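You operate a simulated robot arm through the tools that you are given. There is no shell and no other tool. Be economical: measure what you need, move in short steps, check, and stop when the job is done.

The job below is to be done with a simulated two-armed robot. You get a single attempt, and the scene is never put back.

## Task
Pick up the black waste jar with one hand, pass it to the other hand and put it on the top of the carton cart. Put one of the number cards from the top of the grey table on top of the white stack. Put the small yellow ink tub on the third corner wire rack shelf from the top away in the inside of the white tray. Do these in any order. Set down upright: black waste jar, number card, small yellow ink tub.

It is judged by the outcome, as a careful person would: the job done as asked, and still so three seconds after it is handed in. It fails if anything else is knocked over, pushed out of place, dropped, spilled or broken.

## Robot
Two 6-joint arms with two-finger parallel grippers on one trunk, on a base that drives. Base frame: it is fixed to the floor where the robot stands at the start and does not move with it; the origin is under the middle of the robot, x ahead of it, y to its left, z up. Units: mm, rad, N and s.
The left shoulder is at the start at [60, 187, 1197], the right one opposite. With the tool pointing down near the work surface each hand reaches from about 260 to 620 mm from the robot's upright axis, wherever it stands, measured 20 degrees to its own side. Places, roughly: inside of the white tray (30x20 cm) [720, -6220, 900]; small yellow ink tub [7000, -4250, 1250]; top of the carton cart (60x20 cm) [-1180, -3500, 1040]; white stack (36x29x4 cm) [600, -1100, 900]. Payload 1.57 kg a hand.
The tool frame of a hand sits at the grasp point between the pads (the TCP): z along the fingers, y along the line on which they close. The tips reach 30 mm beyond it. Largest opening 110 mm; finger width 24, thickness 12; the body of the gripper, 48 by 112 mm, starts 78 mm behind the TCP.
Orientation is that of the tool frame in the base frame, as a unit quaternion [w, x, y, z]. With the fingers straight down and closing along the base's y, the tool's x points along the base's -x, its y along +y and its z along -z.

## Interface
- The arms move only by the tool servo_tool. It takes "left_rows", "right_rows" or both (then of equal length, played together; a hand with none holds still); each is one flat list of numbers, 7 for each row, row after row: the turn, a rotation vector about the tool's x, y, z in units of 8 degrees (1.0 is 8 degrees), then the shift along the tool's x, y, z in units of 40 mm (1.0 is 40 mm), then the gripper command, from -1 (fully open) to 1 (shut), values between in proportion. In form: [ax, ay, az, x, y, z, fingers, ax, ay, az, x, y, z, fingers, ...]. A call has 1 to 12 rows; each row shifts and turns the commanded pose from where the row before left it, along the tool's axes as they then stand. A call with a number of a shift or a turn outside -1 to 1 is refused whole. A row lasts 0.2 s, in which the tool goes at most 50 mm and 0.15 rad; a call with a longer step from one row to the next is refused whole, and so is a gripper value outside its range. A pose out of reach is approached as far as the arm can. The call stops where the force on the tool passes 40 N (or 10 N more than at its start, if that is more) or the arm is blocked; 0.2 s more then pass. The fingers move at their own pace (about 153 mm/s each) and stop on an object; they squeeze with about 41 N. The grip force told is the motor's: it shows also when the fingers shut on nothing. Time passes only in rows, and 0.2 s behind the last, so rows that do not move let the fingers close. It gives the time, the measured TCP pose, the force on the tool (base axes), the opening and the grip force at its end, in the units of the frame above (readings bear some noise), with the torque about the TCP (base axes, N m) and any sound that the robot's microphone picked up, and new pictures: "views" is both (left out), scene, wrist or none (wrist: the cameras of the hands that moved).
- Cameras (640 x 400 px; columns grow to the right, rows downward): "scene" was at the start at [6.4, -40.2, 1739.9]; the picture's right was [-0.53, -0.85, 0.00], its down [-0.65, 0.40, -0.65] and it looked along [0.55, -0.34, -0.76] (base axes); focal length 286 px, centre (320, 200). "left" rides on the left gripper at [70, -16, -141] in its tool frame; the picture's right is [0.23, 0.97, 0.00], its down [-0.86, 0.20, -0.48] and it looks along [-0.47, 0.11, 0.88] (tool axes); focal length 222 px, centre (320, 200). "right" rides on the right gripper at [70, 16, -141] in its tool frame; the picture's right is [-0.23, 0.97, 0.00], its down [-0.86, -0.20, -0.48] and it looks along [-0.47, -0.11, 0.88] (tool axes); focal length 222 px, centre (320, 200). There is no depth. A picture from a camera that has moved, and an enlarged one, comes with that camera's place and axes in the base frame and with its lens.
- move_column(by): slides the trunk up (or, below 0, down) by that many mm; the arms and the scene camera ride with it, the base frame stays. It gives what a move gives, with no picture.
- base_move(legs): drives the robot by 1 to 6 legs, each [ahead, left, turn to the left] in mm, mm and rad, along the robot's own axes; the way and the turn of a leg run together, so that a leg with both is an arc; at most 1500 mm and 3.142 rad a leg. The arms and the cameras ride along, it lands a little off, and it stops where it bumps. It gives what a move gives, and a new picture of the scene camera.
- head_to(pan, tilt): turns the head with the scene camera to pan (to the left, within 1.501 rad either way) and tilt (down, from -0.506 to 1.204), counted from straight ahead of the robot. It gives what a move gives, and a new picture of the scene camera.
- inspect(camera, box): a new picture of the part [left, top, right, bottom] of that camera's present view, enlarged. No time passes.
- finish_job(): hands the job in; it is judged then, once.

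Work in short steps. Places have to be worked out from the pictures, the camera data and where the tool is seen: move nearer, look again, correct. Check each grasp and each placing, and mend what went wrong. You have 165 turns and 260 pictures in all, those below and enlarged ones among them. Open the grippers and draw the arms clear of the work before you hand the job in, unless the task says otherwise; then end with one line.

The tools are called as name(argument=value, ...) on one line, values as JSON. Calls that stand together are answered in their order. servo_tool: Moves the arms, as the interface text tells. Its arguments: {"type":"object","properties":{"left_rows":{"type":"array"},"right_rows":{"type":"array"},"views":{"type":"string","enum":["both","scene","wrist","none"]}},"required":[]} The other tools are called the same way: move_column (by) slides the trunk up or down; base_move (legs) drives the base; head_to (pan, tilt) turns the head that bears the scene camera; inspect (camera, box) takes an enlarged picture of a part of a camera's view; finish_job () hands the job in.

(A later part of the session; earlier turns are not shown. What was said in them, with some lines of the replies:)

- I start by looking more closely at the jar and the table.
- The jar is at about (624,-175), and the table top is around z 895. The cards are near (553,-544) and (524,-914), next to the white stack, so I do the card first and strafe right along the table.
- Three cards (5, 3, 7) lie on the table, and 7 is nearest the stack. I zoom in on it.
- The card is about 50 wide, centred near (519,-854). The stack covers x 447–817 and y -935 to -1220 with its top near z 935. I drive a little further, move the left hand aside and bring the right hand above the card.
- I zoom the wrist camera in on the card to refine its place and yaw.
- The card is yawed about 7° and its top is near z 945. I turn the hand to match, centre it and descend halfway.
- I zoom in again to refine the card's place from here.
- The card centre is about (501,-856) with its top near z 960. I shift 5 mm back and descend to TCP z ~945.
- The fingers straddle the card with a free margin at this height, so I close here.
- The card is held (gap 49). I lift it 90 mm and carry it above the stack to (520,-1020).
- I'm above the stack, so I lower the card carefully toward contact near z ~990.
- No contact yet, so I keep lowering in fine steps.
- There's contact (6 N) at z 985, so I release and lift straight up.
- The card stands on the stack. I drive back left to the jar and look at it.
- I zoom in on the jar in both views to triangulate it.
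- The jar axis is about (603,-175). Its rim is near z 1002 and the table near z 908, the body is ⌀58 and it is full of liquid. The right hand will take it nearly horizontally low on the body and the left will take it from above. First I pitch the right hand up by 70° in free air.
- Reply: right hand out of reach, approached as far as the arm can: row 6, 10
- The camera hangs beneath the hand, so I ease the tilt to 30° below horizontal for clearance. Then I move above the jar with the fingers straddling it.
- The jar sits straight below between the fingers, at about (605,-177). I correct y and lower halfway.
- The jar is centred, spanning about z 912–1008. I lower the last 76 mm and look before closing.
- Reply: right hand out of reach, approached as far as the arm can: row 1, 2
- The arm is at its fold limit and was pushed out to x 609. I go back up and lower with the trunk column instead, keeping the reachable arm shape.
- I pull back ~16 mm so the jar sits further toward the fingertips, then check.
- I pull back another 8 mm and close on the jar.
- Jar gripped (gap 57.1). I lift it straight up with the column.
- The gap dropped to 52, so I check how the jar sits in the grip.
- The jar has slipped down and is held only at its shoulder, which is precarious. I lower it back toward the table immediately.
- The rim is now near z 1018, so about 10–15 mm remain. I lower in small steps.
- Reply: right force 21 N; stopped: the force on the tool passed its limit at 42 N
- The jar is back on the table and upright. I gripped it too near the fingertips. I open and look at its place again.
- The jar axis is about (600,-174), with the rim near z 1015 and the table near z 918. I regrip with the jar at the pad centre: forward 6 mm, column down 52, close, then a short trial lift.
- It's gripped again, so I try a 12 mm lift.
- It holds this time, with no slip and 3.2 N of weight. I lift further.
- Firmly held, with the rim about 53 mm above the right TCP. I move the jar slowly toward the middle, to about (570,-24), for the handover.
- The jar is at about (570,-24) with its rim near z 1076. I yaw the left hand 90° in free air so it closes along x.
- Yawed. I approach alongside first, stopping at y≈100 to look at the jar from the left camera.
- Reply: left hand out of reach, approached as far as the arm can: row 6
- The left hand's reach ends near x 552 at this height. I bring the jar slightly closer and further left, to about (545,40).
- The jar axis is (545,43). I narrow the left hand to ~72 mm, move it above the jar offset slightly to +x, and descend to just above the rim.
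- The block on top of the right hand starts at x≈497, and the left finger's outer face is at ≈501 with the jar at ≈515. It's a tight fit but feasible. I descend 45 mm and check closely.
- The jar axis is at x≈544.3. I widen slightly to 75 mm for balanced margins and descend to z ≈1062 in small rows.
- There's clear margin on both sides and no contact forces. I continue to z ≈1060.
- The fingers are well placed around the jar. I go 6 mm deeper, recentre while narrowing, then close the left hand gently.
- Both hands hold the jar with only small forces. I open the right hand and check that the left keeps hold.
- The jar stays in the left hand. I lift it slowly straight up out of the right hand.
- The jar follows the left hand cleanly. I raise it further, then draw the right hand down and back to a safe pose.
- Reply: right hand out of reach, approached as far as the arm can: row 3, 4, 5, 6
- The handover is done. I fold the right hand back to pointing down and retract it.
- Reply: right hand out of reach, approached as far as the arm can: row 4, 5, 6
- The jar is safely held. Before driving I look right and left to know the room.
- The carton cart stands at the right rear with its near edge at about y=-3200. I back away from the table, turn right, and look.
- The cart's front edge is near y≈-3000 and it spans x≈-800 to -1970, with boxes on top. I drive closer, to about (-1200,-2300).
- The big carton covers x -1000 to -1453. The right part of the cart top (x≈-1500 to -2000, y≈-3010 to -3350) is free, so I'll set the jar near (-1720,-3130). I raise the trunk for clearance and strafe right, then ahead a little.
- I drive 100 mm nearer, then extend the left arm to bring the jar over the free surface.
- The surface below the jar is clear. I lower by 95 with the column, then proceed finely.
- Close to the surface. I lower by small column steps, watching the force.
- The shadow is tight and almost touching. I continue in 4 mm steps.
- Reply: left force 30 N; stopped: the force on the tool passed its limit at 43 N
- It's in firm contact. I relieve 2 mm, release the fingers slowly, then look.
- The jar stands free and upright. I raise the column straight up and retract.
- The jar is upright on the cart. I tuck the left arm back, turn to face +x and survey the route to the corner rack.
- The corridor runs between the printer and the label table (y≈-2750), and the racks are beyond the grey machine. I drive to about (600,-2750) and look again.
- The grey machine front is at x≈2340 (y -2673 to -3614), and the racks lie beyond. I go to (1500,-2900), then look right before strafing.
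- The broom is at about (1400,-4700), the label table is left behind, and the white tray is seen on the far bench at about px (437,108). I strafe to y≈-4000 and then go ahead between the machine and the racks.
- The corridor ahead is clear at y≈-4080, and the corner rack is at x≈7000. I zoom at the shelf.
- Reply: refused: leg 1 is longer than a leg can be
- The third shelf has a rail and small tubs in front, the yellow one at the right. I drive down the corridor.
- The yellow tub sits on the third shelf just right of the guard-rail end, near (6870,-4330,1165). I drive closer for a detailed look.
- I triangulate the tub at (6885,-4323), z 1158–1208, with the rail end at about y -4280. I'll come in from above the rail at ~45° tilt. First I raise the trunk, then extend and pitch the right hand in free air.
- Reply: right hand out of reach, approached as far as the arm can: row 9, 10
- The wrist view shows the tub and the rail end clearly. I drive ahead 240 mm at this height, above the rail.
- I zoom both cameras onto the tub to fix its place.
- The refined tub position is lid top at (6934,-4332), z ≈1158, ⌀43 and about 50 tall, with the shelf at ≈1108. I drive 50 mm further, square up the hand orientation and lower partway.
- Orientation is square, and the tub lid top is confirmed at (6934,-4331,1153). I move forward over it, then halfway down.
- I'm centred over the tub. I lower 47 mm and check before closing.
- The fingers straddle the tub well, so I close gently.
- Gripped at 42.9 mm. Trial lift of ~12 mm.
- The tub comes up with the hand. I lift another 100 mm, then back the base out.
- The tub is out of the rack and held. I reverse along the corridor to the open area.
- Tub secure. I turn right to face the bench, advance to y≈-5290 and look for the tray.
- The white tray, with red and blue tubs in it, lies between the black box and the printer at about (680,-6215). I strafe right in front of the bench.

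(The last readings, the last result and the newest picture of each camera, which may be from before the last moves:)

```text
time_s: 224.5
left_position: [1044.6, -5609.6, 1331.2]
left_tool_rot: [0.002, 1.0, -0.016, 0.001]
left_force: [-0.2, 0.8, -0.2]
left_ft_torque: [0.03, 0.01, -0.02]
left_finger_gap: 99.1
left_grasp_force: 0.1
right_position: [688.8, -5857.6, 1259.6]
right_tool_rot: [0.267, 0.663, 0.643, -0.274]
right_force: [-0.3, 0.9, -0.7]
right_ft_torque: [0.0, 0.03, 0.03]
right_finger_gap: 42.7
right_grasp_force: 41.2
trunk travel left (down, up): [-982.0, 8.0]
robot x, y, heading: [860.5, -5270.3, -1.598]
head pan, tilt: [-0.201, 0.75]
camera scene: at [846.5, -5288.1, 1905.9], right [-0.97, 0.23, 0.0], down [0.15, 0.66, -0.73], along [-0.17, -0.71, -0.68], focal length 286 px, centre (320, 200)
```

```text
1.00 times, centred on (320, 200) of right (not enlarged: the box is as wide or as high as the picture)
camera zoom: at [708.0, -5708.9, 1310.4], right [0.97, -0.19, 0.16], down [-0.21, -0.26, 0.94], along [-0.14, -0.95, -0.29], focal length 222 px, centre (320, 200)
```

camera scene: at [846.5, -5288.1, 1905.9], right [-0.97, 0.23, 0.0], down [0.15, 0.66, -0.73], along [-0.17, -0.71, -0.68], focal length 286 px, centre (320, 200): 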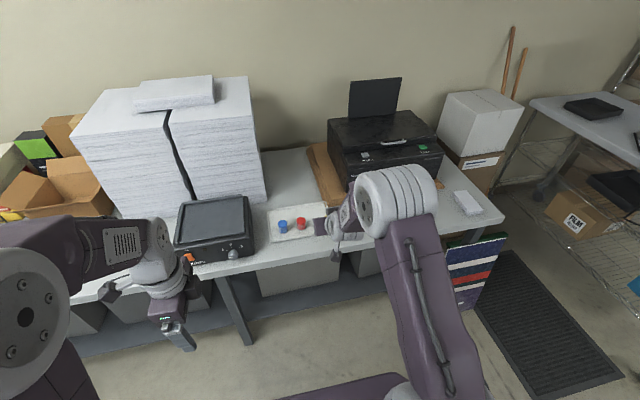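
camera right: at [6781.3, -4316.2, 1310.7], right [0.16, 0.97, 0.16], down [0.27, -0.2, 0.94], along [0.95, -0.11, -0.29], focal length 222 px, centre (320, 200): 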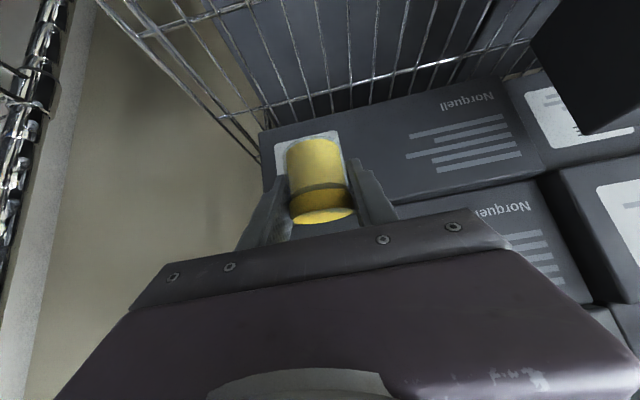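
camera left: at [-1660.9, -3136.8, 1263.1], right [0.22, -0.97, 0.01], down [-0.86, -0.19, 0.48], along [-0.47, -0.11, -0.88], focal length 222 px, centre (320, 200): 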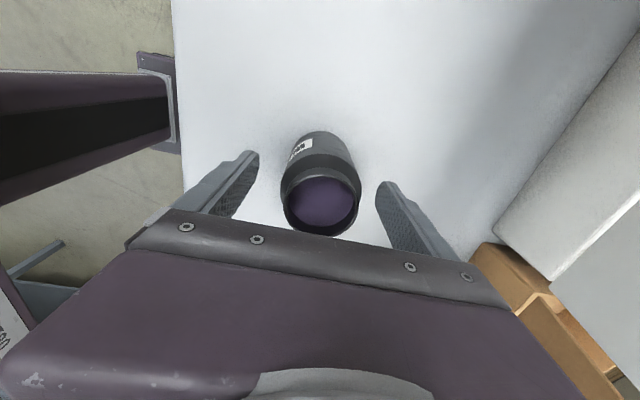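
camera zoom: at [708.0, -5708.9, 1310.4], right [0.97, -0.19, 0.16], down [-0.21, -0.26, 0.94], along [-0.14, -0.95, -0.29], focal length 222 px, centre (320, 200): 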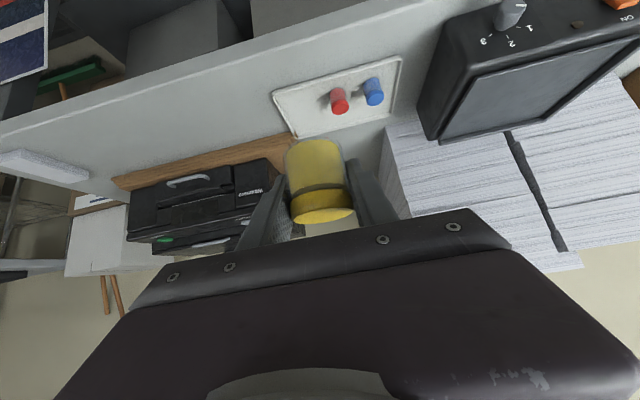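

The tray spans x 580–870, y -6113 to -6310, floor z≈910, with red at x≈727 and blue at 814. The free spot is (640,-6205). I drive up to the bench with the tub held high.

base_move(legs=[[330, -62, 0.027]])

inspect(camera="right", box=[0, 0, 640, 400])

```text
time_s: 226.7
left_position: [992.1, -5927.5, 1331.7]
left_tool_rot: [0.004, 1.0, 0.003, 0.0]
left_force: [0.0, 0.4, 0.0]
left_ft_torque: [0.0, 0.04, -0.03]
left_finger_gap: 99.1
left_grasp_force: 0.0
right_position: [644.4, -6188.7, 1260.5]
right_tool_rot: [0.272, 0.651, 0.656, -0.27]
right_force: [0.2, 0.5, -1.5]
right_ft_torque: [0.02, -0.01, 0.01]
right_finger_gap: 42.9
right_grasp_force: 41.2
trunk travel left (down, up): [-982.0, 8.0]
robot x, y, heading: [798.0, -5597.6, -1.564]
head pan, tilt: [-0.201, 0.75]
camera scene: at [783.2, -5612.3, 1905.9], right [-0.98, 0.19, 0.0], down [0.13, 0.67, -0.73], along [-0.14, -0.72, -0.68], focal length 286 px, centre (320, 200)
```

scene: 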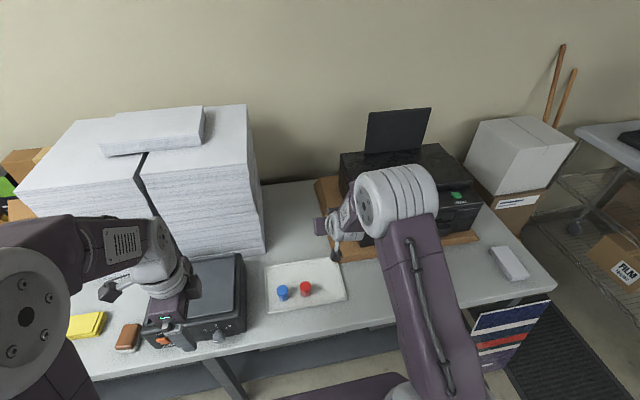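

```text
1.00 times, centred on (320, 200) of right (not enlarged: the box is as wide or as high as the picture)
camera zoom: at [659.4, -6039.2, 1311.7], right [0.97, -0.15, 0.16], down [-0.2, -0.27, 0.94], along [-0.1, -0.95, -0.29], focal length 222 px, centre (320, 200)
```

zoom: 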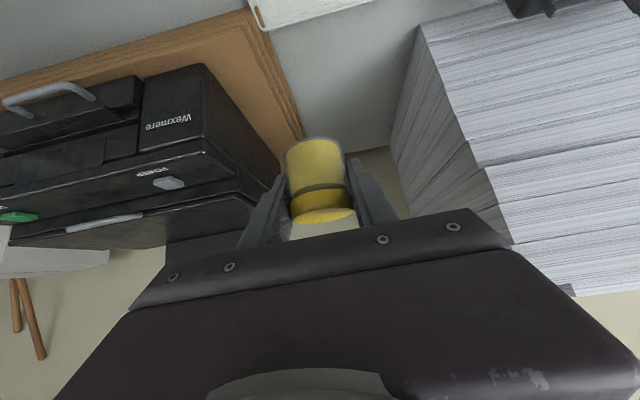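

The hand is above the tray's free left part. Before lowering the trunk I raise and pull back the left hand so it clears the black box.

servo_tool(left_rows=[0, 0, 0, 0, -0.3, -0.9, -0.8, 0, 0, 0, 0, -0.3, -0.9, -0.8, 0, 0, 0, 0, -0.3, -0.9, -0.8, 0, 0, 0, 0, -0.3, -0.9, -0.8, 0, 0, 0, 0, -0.3, -0.9, -0.8, 0, 0, 0, 0, 0, 0, -0.8], views="none")

move_column(by=-130)

inspect(camera="scene", box=[0, 0, 640, 400])

```text
time_s: 228.1
left_position: [991.7, -5869.5, 1511.4]
left_tool_rot: [0.003, 1.0, 0.003, 0.0]
left_force: [-0.4, -0.6, -0.2]
left_ft_torque: [-0.02, 0.0, 0.01]
left_finger_gap: 98.8
left_grasp_force: 0.1
right_position: [644.9, -6191.6, 1259.9]
right_tool_rot: [0.273, 0.65, 0.656, -0.27]
right_force: [-0.2, -0.4, -0.6]
right_ft_torque: [0.0, -0.01, 0.0]
right_finger_gap: 42.7
right_grasp_force: 41.1
trunk travel left (down, up): [-982.0, 8.0]
robot x, y, heading: [797.4, -5596.1, -1.563]
head pan, tilt: [-0.201, 0.75]
```

```text
time_s: 229.7
left_position: [991.9, -5869.8, 1379.6]
left_tool_rot: [0.003, 1.0, 0.003, 0.002]
left_force: [-0.1, 0.4, 0.0]
left_ft_torque: [-0.04, 0.01, -0.02]
left_finger_gap: 99.0
left_grasp_force: 0.0
right_position: [643.4, -6191.6, 1130.1]
right_tool_rot: [0.272, 0.652, 0.655, -0.27]
right_force: [0.4, 0.1, -1.0]
right_ft_torque: [0.02, -0.01, 0.0]
right_finger_gap: 42.8
right_grasp_force: 40.7
trunk travel left (down, up): [-852.0, 138.0]
robot x, y, heading: [795.3, -5596.0, -1.56]
head pan, tilt: [-0.201, 0.75]
```

```text
1.00 times, centred on (320, 200) of scene (not enlarged: the box is as wide or as high as the picture)
camera zoom: at [782.5, -5616.7, 1775.9], right [-0.98, 0.19, 0.0], down [0.13, 0.67, -0.73], along [-0.14, -0.72, -0.68], focal length 286 px, centre (320, 200)
```

zoom: 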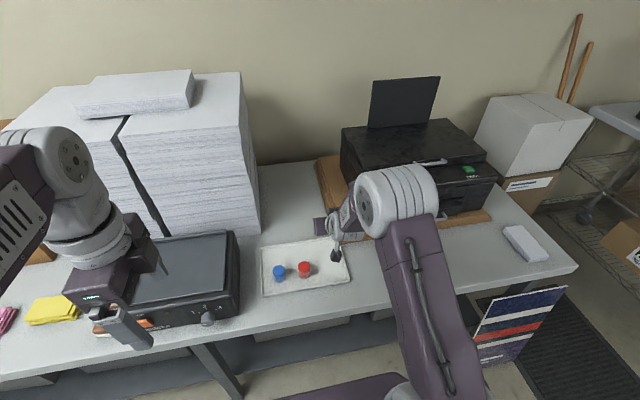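

I continue lowering by 90, then check.

move_column(by=-95)

inspect(camera="right", box=[0, 0, 640, 400])

inspect(camera="scene", box=[240, 190, 400, 310])

```text
time_s: 230.9
left_position: [992.2, -5870.7, 1286.5]
left_tool_rot: [0.002, 1.0, 0.003, 0.001]
left_force: [-0.1, 0.2, 0.3]
left_ft_torque: [0.0, 0.01, 0.02]
left_finger_gap: 99.0
left_grasp_force: 0.1
right_position: [644.5, -6191.6, 1035.3]
right_tool_rot: [0.272, 0.652, 0.655, -0.27]
right_force: [0.1, 0.4, -0.1]
right_ft_torque: [-0.03, 0.02, 0.0]
right_finger_gap: 42.6
right_grasp_force: 41.0
trunk travel left (down, up): [-757.0, 233.0]
robot x, y, heading: [800.0, -5595.4, -1.564]
head pan, tilt: [-0.201, 0.75]
```

```text
1.00 times, centred on (320, 200) of right (not enlarged: the box is as wide or as high as the picture)
camera zoom: at [658.9, -6042.0, 1085.6], right [0.97, -0.15, 0.16], down [-0.2, -0.27, 0.94], along [-0.1, -0.95, -0.29], focal length 222 px, centre (320, 200)
```

zoom: 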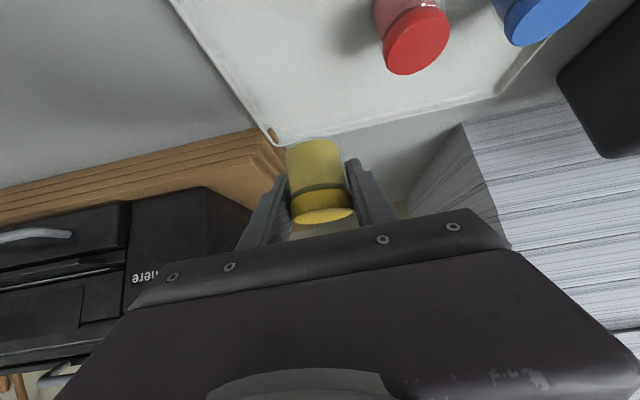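

```text
3.33 times, centred on (320, 250) of scene
camera zoom: at [782.5, -5616.5, 1680.9], right [-0.98, 0.19, 0.0], down [0.13, 0.67, -0.73], along [-0.14, -0.72, -0.68], focal length 953 px, centre (320, 33)
```

zoom: 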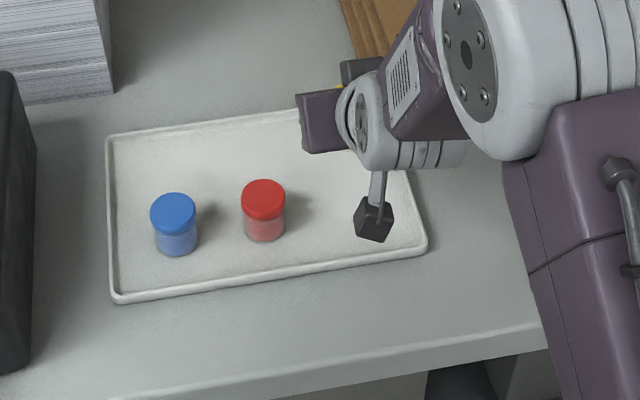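

Aligned over the free left part of the tray. I lower 70, then fine steps.

move_column(by=-70)

inspect(camera="right", box=[0, 0, 640, 400])

```text
time_s: 232.0
left_position: [991.5, -5869.4, 1214.8]
left_tool_rot: [0.003, 1.0, 0.003, 0.001]
left_force: [-0.3, 0.1, 0.0]
left_ft_torque: [0.0, 0.01, -0.03]
left_finger_gap: 98.8
left_grasp_force: 0.1
right_position: [644.5, -6191.7, 964.1]
right_tool_rot: [0.272, 0.651, 0.656, -0.269]
right_force: [-0.1, -0.5, -1.6]
right_ft_torque: [-0.02, 0.03, -0.01]
right_finger_gap: 42.6
right_grasp_force: 41.0
trunk travel left (down, up): [-687.0, 303.0]
robot x, y, heading: [798.0, -5598.2, -1.564]
head pan, tilt: [-0.201, 0.75]
```

```text
1.00 times, centred on (320, 200) of right (not enlarged: the box is as wide or as high as the picture)
camera zoom: at [658.9, -6042.0, 1015.5], right [0.97, -0.15, 0.16], down [-0.2, -0.27, 0.94], along [-0.1, -0.95, -0.29], focal length 222 px, centre (320, 200)
```

zoom: 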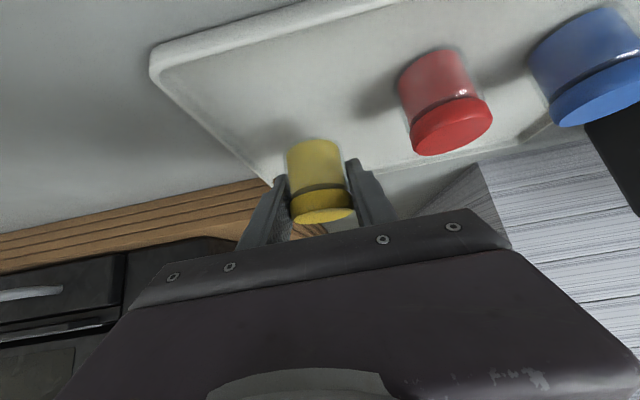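

It's close now. I step down finely, watching the force.

move_column(by=-8)

move_column(by=-4)

inspect(camera="right", box=[160, 40, 480, 240])

```text
time_s: 232.6
left_position: [991.3, -5870.3, 1206.6]
left_tool_rot: [0.003, 1.0, 0.002, 0.001]
left_force: [0.6, -0.4, -0.3]
left_ft_torque: [-0.02, -0.01, 0.0]
left_finger_gap: 98.8
left_grasp_force: 0.0
right_position: [644.4, -6192.0, 956.3]
right_tool_rot: [0.272, 0.651, 0.656, -0.269]
right_force: [-0.1, -0.7, -1.0]
right_ft_torque: [0.01, 0.01, -0.01]
right_finger_gap: 42.6
right_grasp_force: 40.8
trunk travel left (down, up): [-679.0, 311.0]
robot x, y, heading: [797.4, -5594.1, -1.563]
head pan, tilt: [-0.201, 0.75]
```

```text
time_s: 233.1
left_position: [992.9, -5869.0, 1202.6]
left_tool_rot: [0.003, 1.0, 0.003, 0.0]
left_force: [0.0, 1.2, 0.1]
left_ft_torque: [0.02, -0.01, 0.02]
left_finger_gap: 99.2
left_grasp_force: 0.1
right_position: [644.4, -6191.2, 951.3]
right_tool_rot: [0.273, 0.651, 0.656, -0.269]
right_force: [0.2, 0.2, -0.4]
right_ft_torque: [0.01, -0.01, 0.01]
right_finger_gap: 42.8
right_grasp_force: 40.7
trunk travel left (down, up): [-675.0, 315.0]
robot x, y, heading: [801.1, -5591.1, -1.563]
head pan, tilt: [-0.201, 0.75]
```

```text
2.00 times, centred on (320, 140) of right
camera zoom: at [658.9, -6042.2, 1003.4], right [0.97, -0.15, 0.16], down [-0.2, -0.27, 0.94], along [-0.1, -0.95, -0.29], focal length 444 px, centre (320, 320)
```

zoom: 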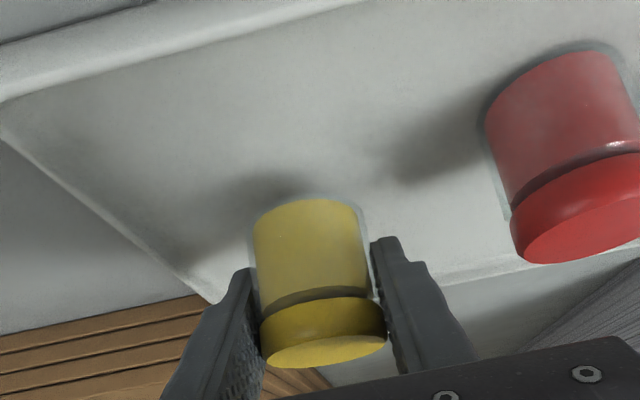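

The shadow gap is small, so I continue.

move_column(by=-4)

move_column(by=-3)

move_column(by=-3)

```text
time_s: 233.7
left_position: [991.5, -5869.1, 1199.7]
left_tool_rot: [0.002, 1.0, 0.003, 0.001]
left_force: [0.1, 0.3, 0.2]
left_ft_torque: [0.01, 0.02, 0.01]
left_finger_gap: 98.9
left_grasp_force: 0.1
right_position: [645.1, -6192.6, 947.3]
right_tool_rot: [0.273, 0.651, 0.656, -0.268]
right_force: [-1.0, 0.3, -1.2]
right_ft_torque: [-0.01, -0.02, 0.01]
right_finger_gap: 42.6
right_grasp_force: 40.5
trunk travel left (down, up): [-671.0, 319.0]
robot x, y, heading: [800.2, -5595.9, -1.561]
head pan, tilt: [-0.201, 0.75]
```

```text
time_s: 234.2
left_position: [990.7, -5870.7, 1195.5]
left_tool_rot: [0.003, 1.0, 0.003, 0.0]
left_force: [-0.9, -0.1, 0.0]
left_ft_torque: [0.01, -0.03, 0.01]
left_finger_gap: 99.1
left_grasp_force: 0.1
right_position: [644.3, -6191.9, 945.9]
right_tool_rot: [0.272, 0.651, 0.655, -0.27]
right_force: [-0.5, 0.2, -0.7]
right_ft_torque: [-0.06, 0.02, -0.03]
right_finger_gap: 42.6
right_grasp_force: 41.1
trunk travel left (down, up): [-668.0, 322.0]
robot x, y, heading: [799.8, -5595.6, -1.559]
head pan, tilt: [-0.201, 0.75]
```

```text
time_s: 234.7
left_position: [991.6, -5870.5, 1192.7]
left_tool_rot: [0.003, 1.0, 0.003, 0.001]
left_force: [0.0, 0.2, -0.6]
left_ft_torque: [0.03, 0.03, 0.03]
left_finger_gap: 99.2
left_grasp_force: 0.0
right_position: [644.6, -6191.7, 942.4]
right_tool_rot: [0.273, 0.651, 0.655, -0.269]
right_force: [0.0, -0.2, -1.4]
right_ft_torque: [0.04, 0.03, 0.03]
right_finger_gap: 42.7
right_grasp_force: 41.1
trunk travel left (down, up): [-665.0, 325.0]
robot x, y, heading: [798.9, -5596.8, -1.556]
head pan, tilt: [-0.201, 0.75]
```

move_column(by=-3)

inspect(camera="right", box=[160, 40, 480, 240])

```text
time_s: 235.2
left_position: [991.4, -5869.5, 1190.3]
left_tool_rot: [0.003, 1.0, 0.002, 0.001]
left_force: [-0.4, -0.2, -0.5]
left_ft_torque: [-0.05, 0.0, 0.0]
left_finger_gap: 99.2
left_grasp_force: 0.0
right_position: [644.0, -6192.2, 939.6]
right_tool_rot: [0.271, 0.652, 0.655, -0.269]
right_force: [-0.2, 0.2, 0.0]
right_ft_torque: [0.02, 0.0, 0.01]
right_finger_gap: 42.7
right_grasp_force: 40.7
trunk travel left (down, up): [-662.0, 328.0]
robot x, y, heading: [800.3, -5597.0, -1.561]
head pan, tilt: [-0.201, 0.75]
```

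```text
2.00 times, centred on (320, 140) of right
camera zoom: at [658.9, -6042.2, 990.4], right [0.97, -0.15, 0.16], down [-0.2, -0.27, 0.94], along [-0.1, -0.95, -0.29], focal length 444 px, centre (320, 320)
```

zoom: 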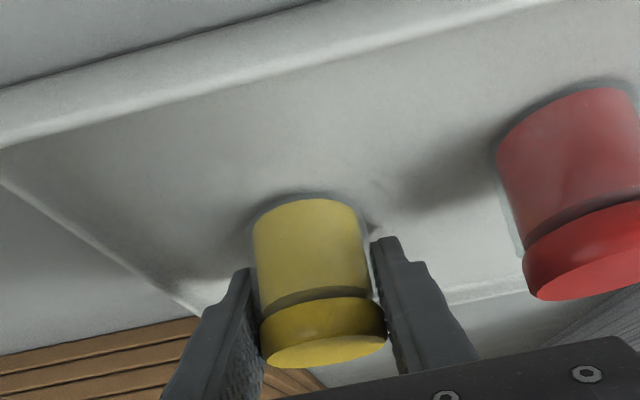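

Nearly in contact. Two more small steps.

move_column(by=-3)

move_column(by=-2)

```text
time_s: 235.7
left_position: [992.4, -5869.3, 1187.8]
left_tool_rot: [0.002, 1.0, 0.002, 0.0]
left_force: [-0.3, -0.8, 0.7]
left_ft_torque: [0.01, 0.01, -0.02]
left_finger_gap: 98.9
left_grasp_force: 0.1
right_position: [644.3, -6192.1, 936.9]
right_tool_rot: [0.272, 0.651, 0.656, -0.27]
right_force: [0.0, 0.5, 1.4]
right_ft_torque: [0.0, -0.01, -0.02]
right_finger_gap: 42.8
right_grasp_force: 41.4
trunk travel left (down, up): [-659.0, 331.0]
robot x, y, heading: [796.7, -5597.2, -1.561]
head pan, tilt: [-0.201, 0.75]
```

```text
time_s: 236.2
left_position: [992.5, -5866.8, 1186.7]
left_tool_rot: [0.003, 1.0, 0.003, 0.0]
left_force: [-0.3, -0.4, -0.2]
left_ft_torque: [0.0, 0.02, 0.0]
left_finger_gap: 98.9
left_grasp_force: 0.1
right_position: [644.2, -6191.8, 937.8]
right_tool_rot: [0.273, 0.651, 0.654, -0.271]
right_force: [-1.8, -1.1, 11.6]
right_ft_torque: [0.03, 0.05, 0.03]
right_finger_gap: 42.8
right_grasp_force: 41.1
trunk travel left (down, up): [-657.0, 333.0]
robot x, y, heading: [798.2, -5596.4, -1.561]
head pan, tilt: [-0.201, 0.75]
```

Contact (11.6 N). I release with a limited opening so the fingers clear the red tub and the tray wall.

servo_tool(right_rows=[0, 0, 0, 0, 0, 0, 0.15, 0, 0, 0, 0, 0, 0, 0, 0, 0, 0, 0, 0, 0, -0.18, 0, 0, 0, 0, 0, 0, -0.18], views="wrist")

move_column(by=100)

inspect(camera="right", box=[0, 0, 640, 400])

```text
time_s: 237.2
left_position: [992.5, -5868.4, 1185.6]
left_tool_rot: [0.004, 1.0, 0.002, 0.0]
left_force: [0.0, 0.3, 0.0]
left_ft_torque: [0.01, 0.02, 0.02]
left_finger_gap: 99.0
left_grasp_force: 0.0
right_position: [646.9, -6191.0, 935.0]
right_tool_rot: [0.272, 0.65, 0.656, -0.27]
right_force: [4.8, 2.8, 10.6]
right_ft_torque: [-0.06, 0.06, 0.05]
right_finger_gap: 59.4
right_grasp_force: 0.1
trunk travel left (down, up): [-657.0, 333.0]
robot x, y, heading: [799.0, -5598.4, -1.564]
head pan, tilt: [-0.201, 0.75]
camera right: at [660.2, -6040.3, 986.6], right [0.98, -0.15, 0.16], down [-0.2, -0.27, 0.94], along [-0.1, -0.95, -0.29], focal length 222 px, centre (320, 200)
```

right: 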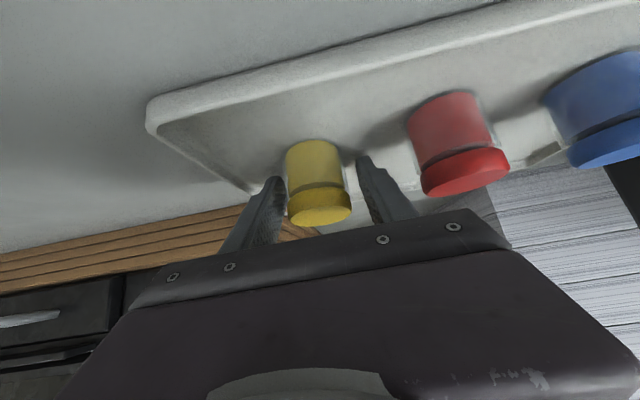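

```text
time_s: 238.6
left_position: [993.0, -5869.6, 1286.4]
left_tool_rot: [0.003, 1.0, 0.002, 0.0]
left_force: [0.8, 0.5, 0.2]
left_ft_torque: [-0.01, -0.01, 0.01]
left_finger_gap: 98.8
left_grasp_force: 0.0
right_position: [644.3, -6192.6, 1034.2]
right_tool_rot: [0.272, 0.651, 0.656, -0.269]
right_force: [0.6, 0.4, 0.1]
right_ft_torque: [-0.01, -0.03, 0.03]
right_finger_gap: 64.9
right_grasp_force: 0.1
trunk travel left (down, up): [-757.0, 233.0]
robot x, y, heading: [797.6, -5597.0, -1.567]
head pan, tilt: [-0.201, 0.75]
```

```text
1.00 times, centred on (320, 200) of right (not enlarged: the box is as wide or as high as the picture)
camera zoom: at [659.0, -6042.1, 1085.4], right [0.97, -0.15, 0.16], down [-0.2, -0.27, 0.94], along [-0.1, -0.95, -0.29], focal length 222 px, centre (320, 200)
```

zoom: 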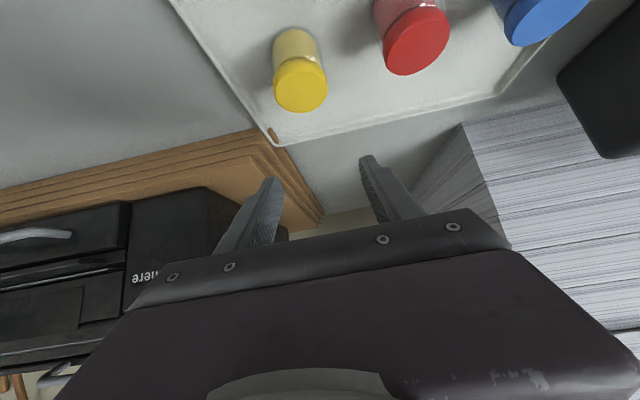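

The tub stands upright in the tray, and the tray and the other tubs are unmoved. I raise further, back away, open both hands and take a last look.

move_column(by=130)

base_move(legs=[[-330, 0, 0]])

servo_tool(left_rows=[0, 0, 0, 0, 0, 0, -1, 0, 0, 0, 0, 0, 0, -1], right_rows=[0, 0, 0, 0, 0, 0, -1, 0, 0, 0, 0, 0, 0, -1], views="none")

inspect(camera="scene", box=[220, 140, 420, 280])

```text
time_s: 240.2
left_position: [991.7, -5869.5, 1414.7]
left_tool_rot: [0.003, 1.0, 0.003, 0.001]
left_force: [0.1, -0.4, -0.9]
left_ft_torque: [0.0, 0.03, 0.0]
left_finger_gap: 98.9
left_grasp_force: 0.1
right_position: [644.9, -6191.6, 1164.8]
right_tool_rot: [0.272, 0.651, 0.656, -0.269]
right_force: [-0.3, -0.3, 0.1]
right_ft_torque: [-0.05, 0.02, -0.01]
right_finger_gap: 64.9
right_grasp_force: 0.1
trunk travel left (down, up): [-887.0, 103.0]
robot x, y, heading: [796.4, -5595.5, -1.565]
head pan, tilt: [-0.201, 0.75]
```

```text
time_s: 242.3
left_position: [990.1, -5545.1, 1415.6]
left_tool_rot: [0.001, 1.0, 0.005, 0.001]
left_force: [0.0, 0.7, 0.8]
left_ft_torque: [0.0, 0.03, 0.02]
left_finger_gap: 99.0
left_grasp_force: 0.1
right_position: [644.2, -5868.1, 1162.8]
right_tool_rot: [0.272, 0.649, 0.658, -0.266]
right_force: [0.3, 0.4, 0.1]
right_ft_torque: [0.03, 0.04, -0.02]
right_finger_gap: 65.0
right_grasp_force: 0.0
trunk travel left (down, up): [-887.0, 103.0]
robot x, y, heading: [796.6, -5270.6, -1.557]
head pan, tilt: [-0.201, 0.75]
camera scene: at [778.9, -5293.3, 1810.8], right [-0.98, 0.18, 0.0], down [0.13, 0.67, -0.73], along [-0.14, -0.72, -0.68], focal length 286 px, centre (320, 200)
```

scene: 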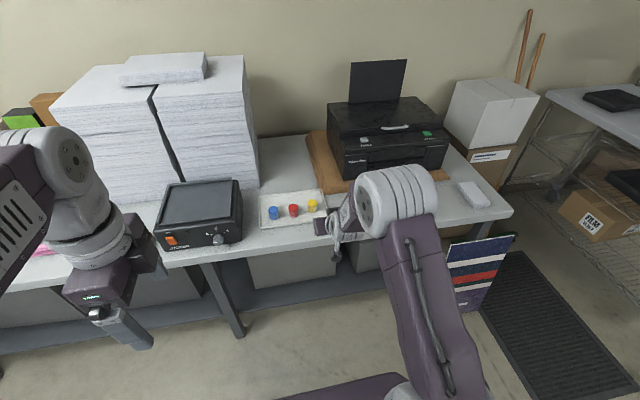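

```text
time_s: 242.9
left_position: [990.0, -5543.3, 1415.3]
left_tool_rot: [0.001, 1.0, 0.005, 0.001]
left_force: [0.4, 0.1, -0.5]
left_ft_torque: [0.01, 0.01, 0.02]
left_finger_gap: 109.9
left_grasp_force: 0.1
right_position: [644.3, -5866.1, 1163.9]
right_tool_rot: [0.273, 0.648, 0.658, -0.268]
right_force: [0.3, -0.4, -0.3]
right_ft_torque: [0.01, 0.01, -0.02]
right_finger_gap: 110.1
right_grasp_force: 0.0
trunk travel left (down, up): [-887.0, 103.0]
robot x, y, heading: [798.1, -5267.6, -1.561]
head pan, tilt: [-0.201, 0.75]
```

```text
2.86 times, centred on (320, 210) of scene
camera zoom: at [778.8, -5291.5, 1810.8], right [-0.98, 0.18, 0.0], down [0.13, 0.67, -0.73], along [-0.14, -0.72, -0.68], focal length 817 px, centre (320, 171)
```

zoom: 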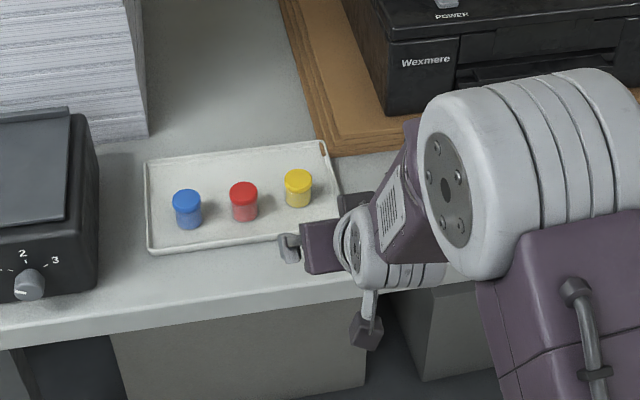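

All three placements are done: the yellow tub is upright in the tray, the jar on the cart, and card 7 on the stack. Both hands are open and clear, so I hand in.

finish_job()

```text
The job is handed in.
```

The job is handed in with all three items set down upright: the waste jar is on the carton cart after a right-to-left handover, card 7 is on the white stack, and the yellow ink tub is in the white tray. On the first lift the jar slipped in the right hand, so I lowered it back onto the table and regripped it; nothing looked spilled or knocked over.
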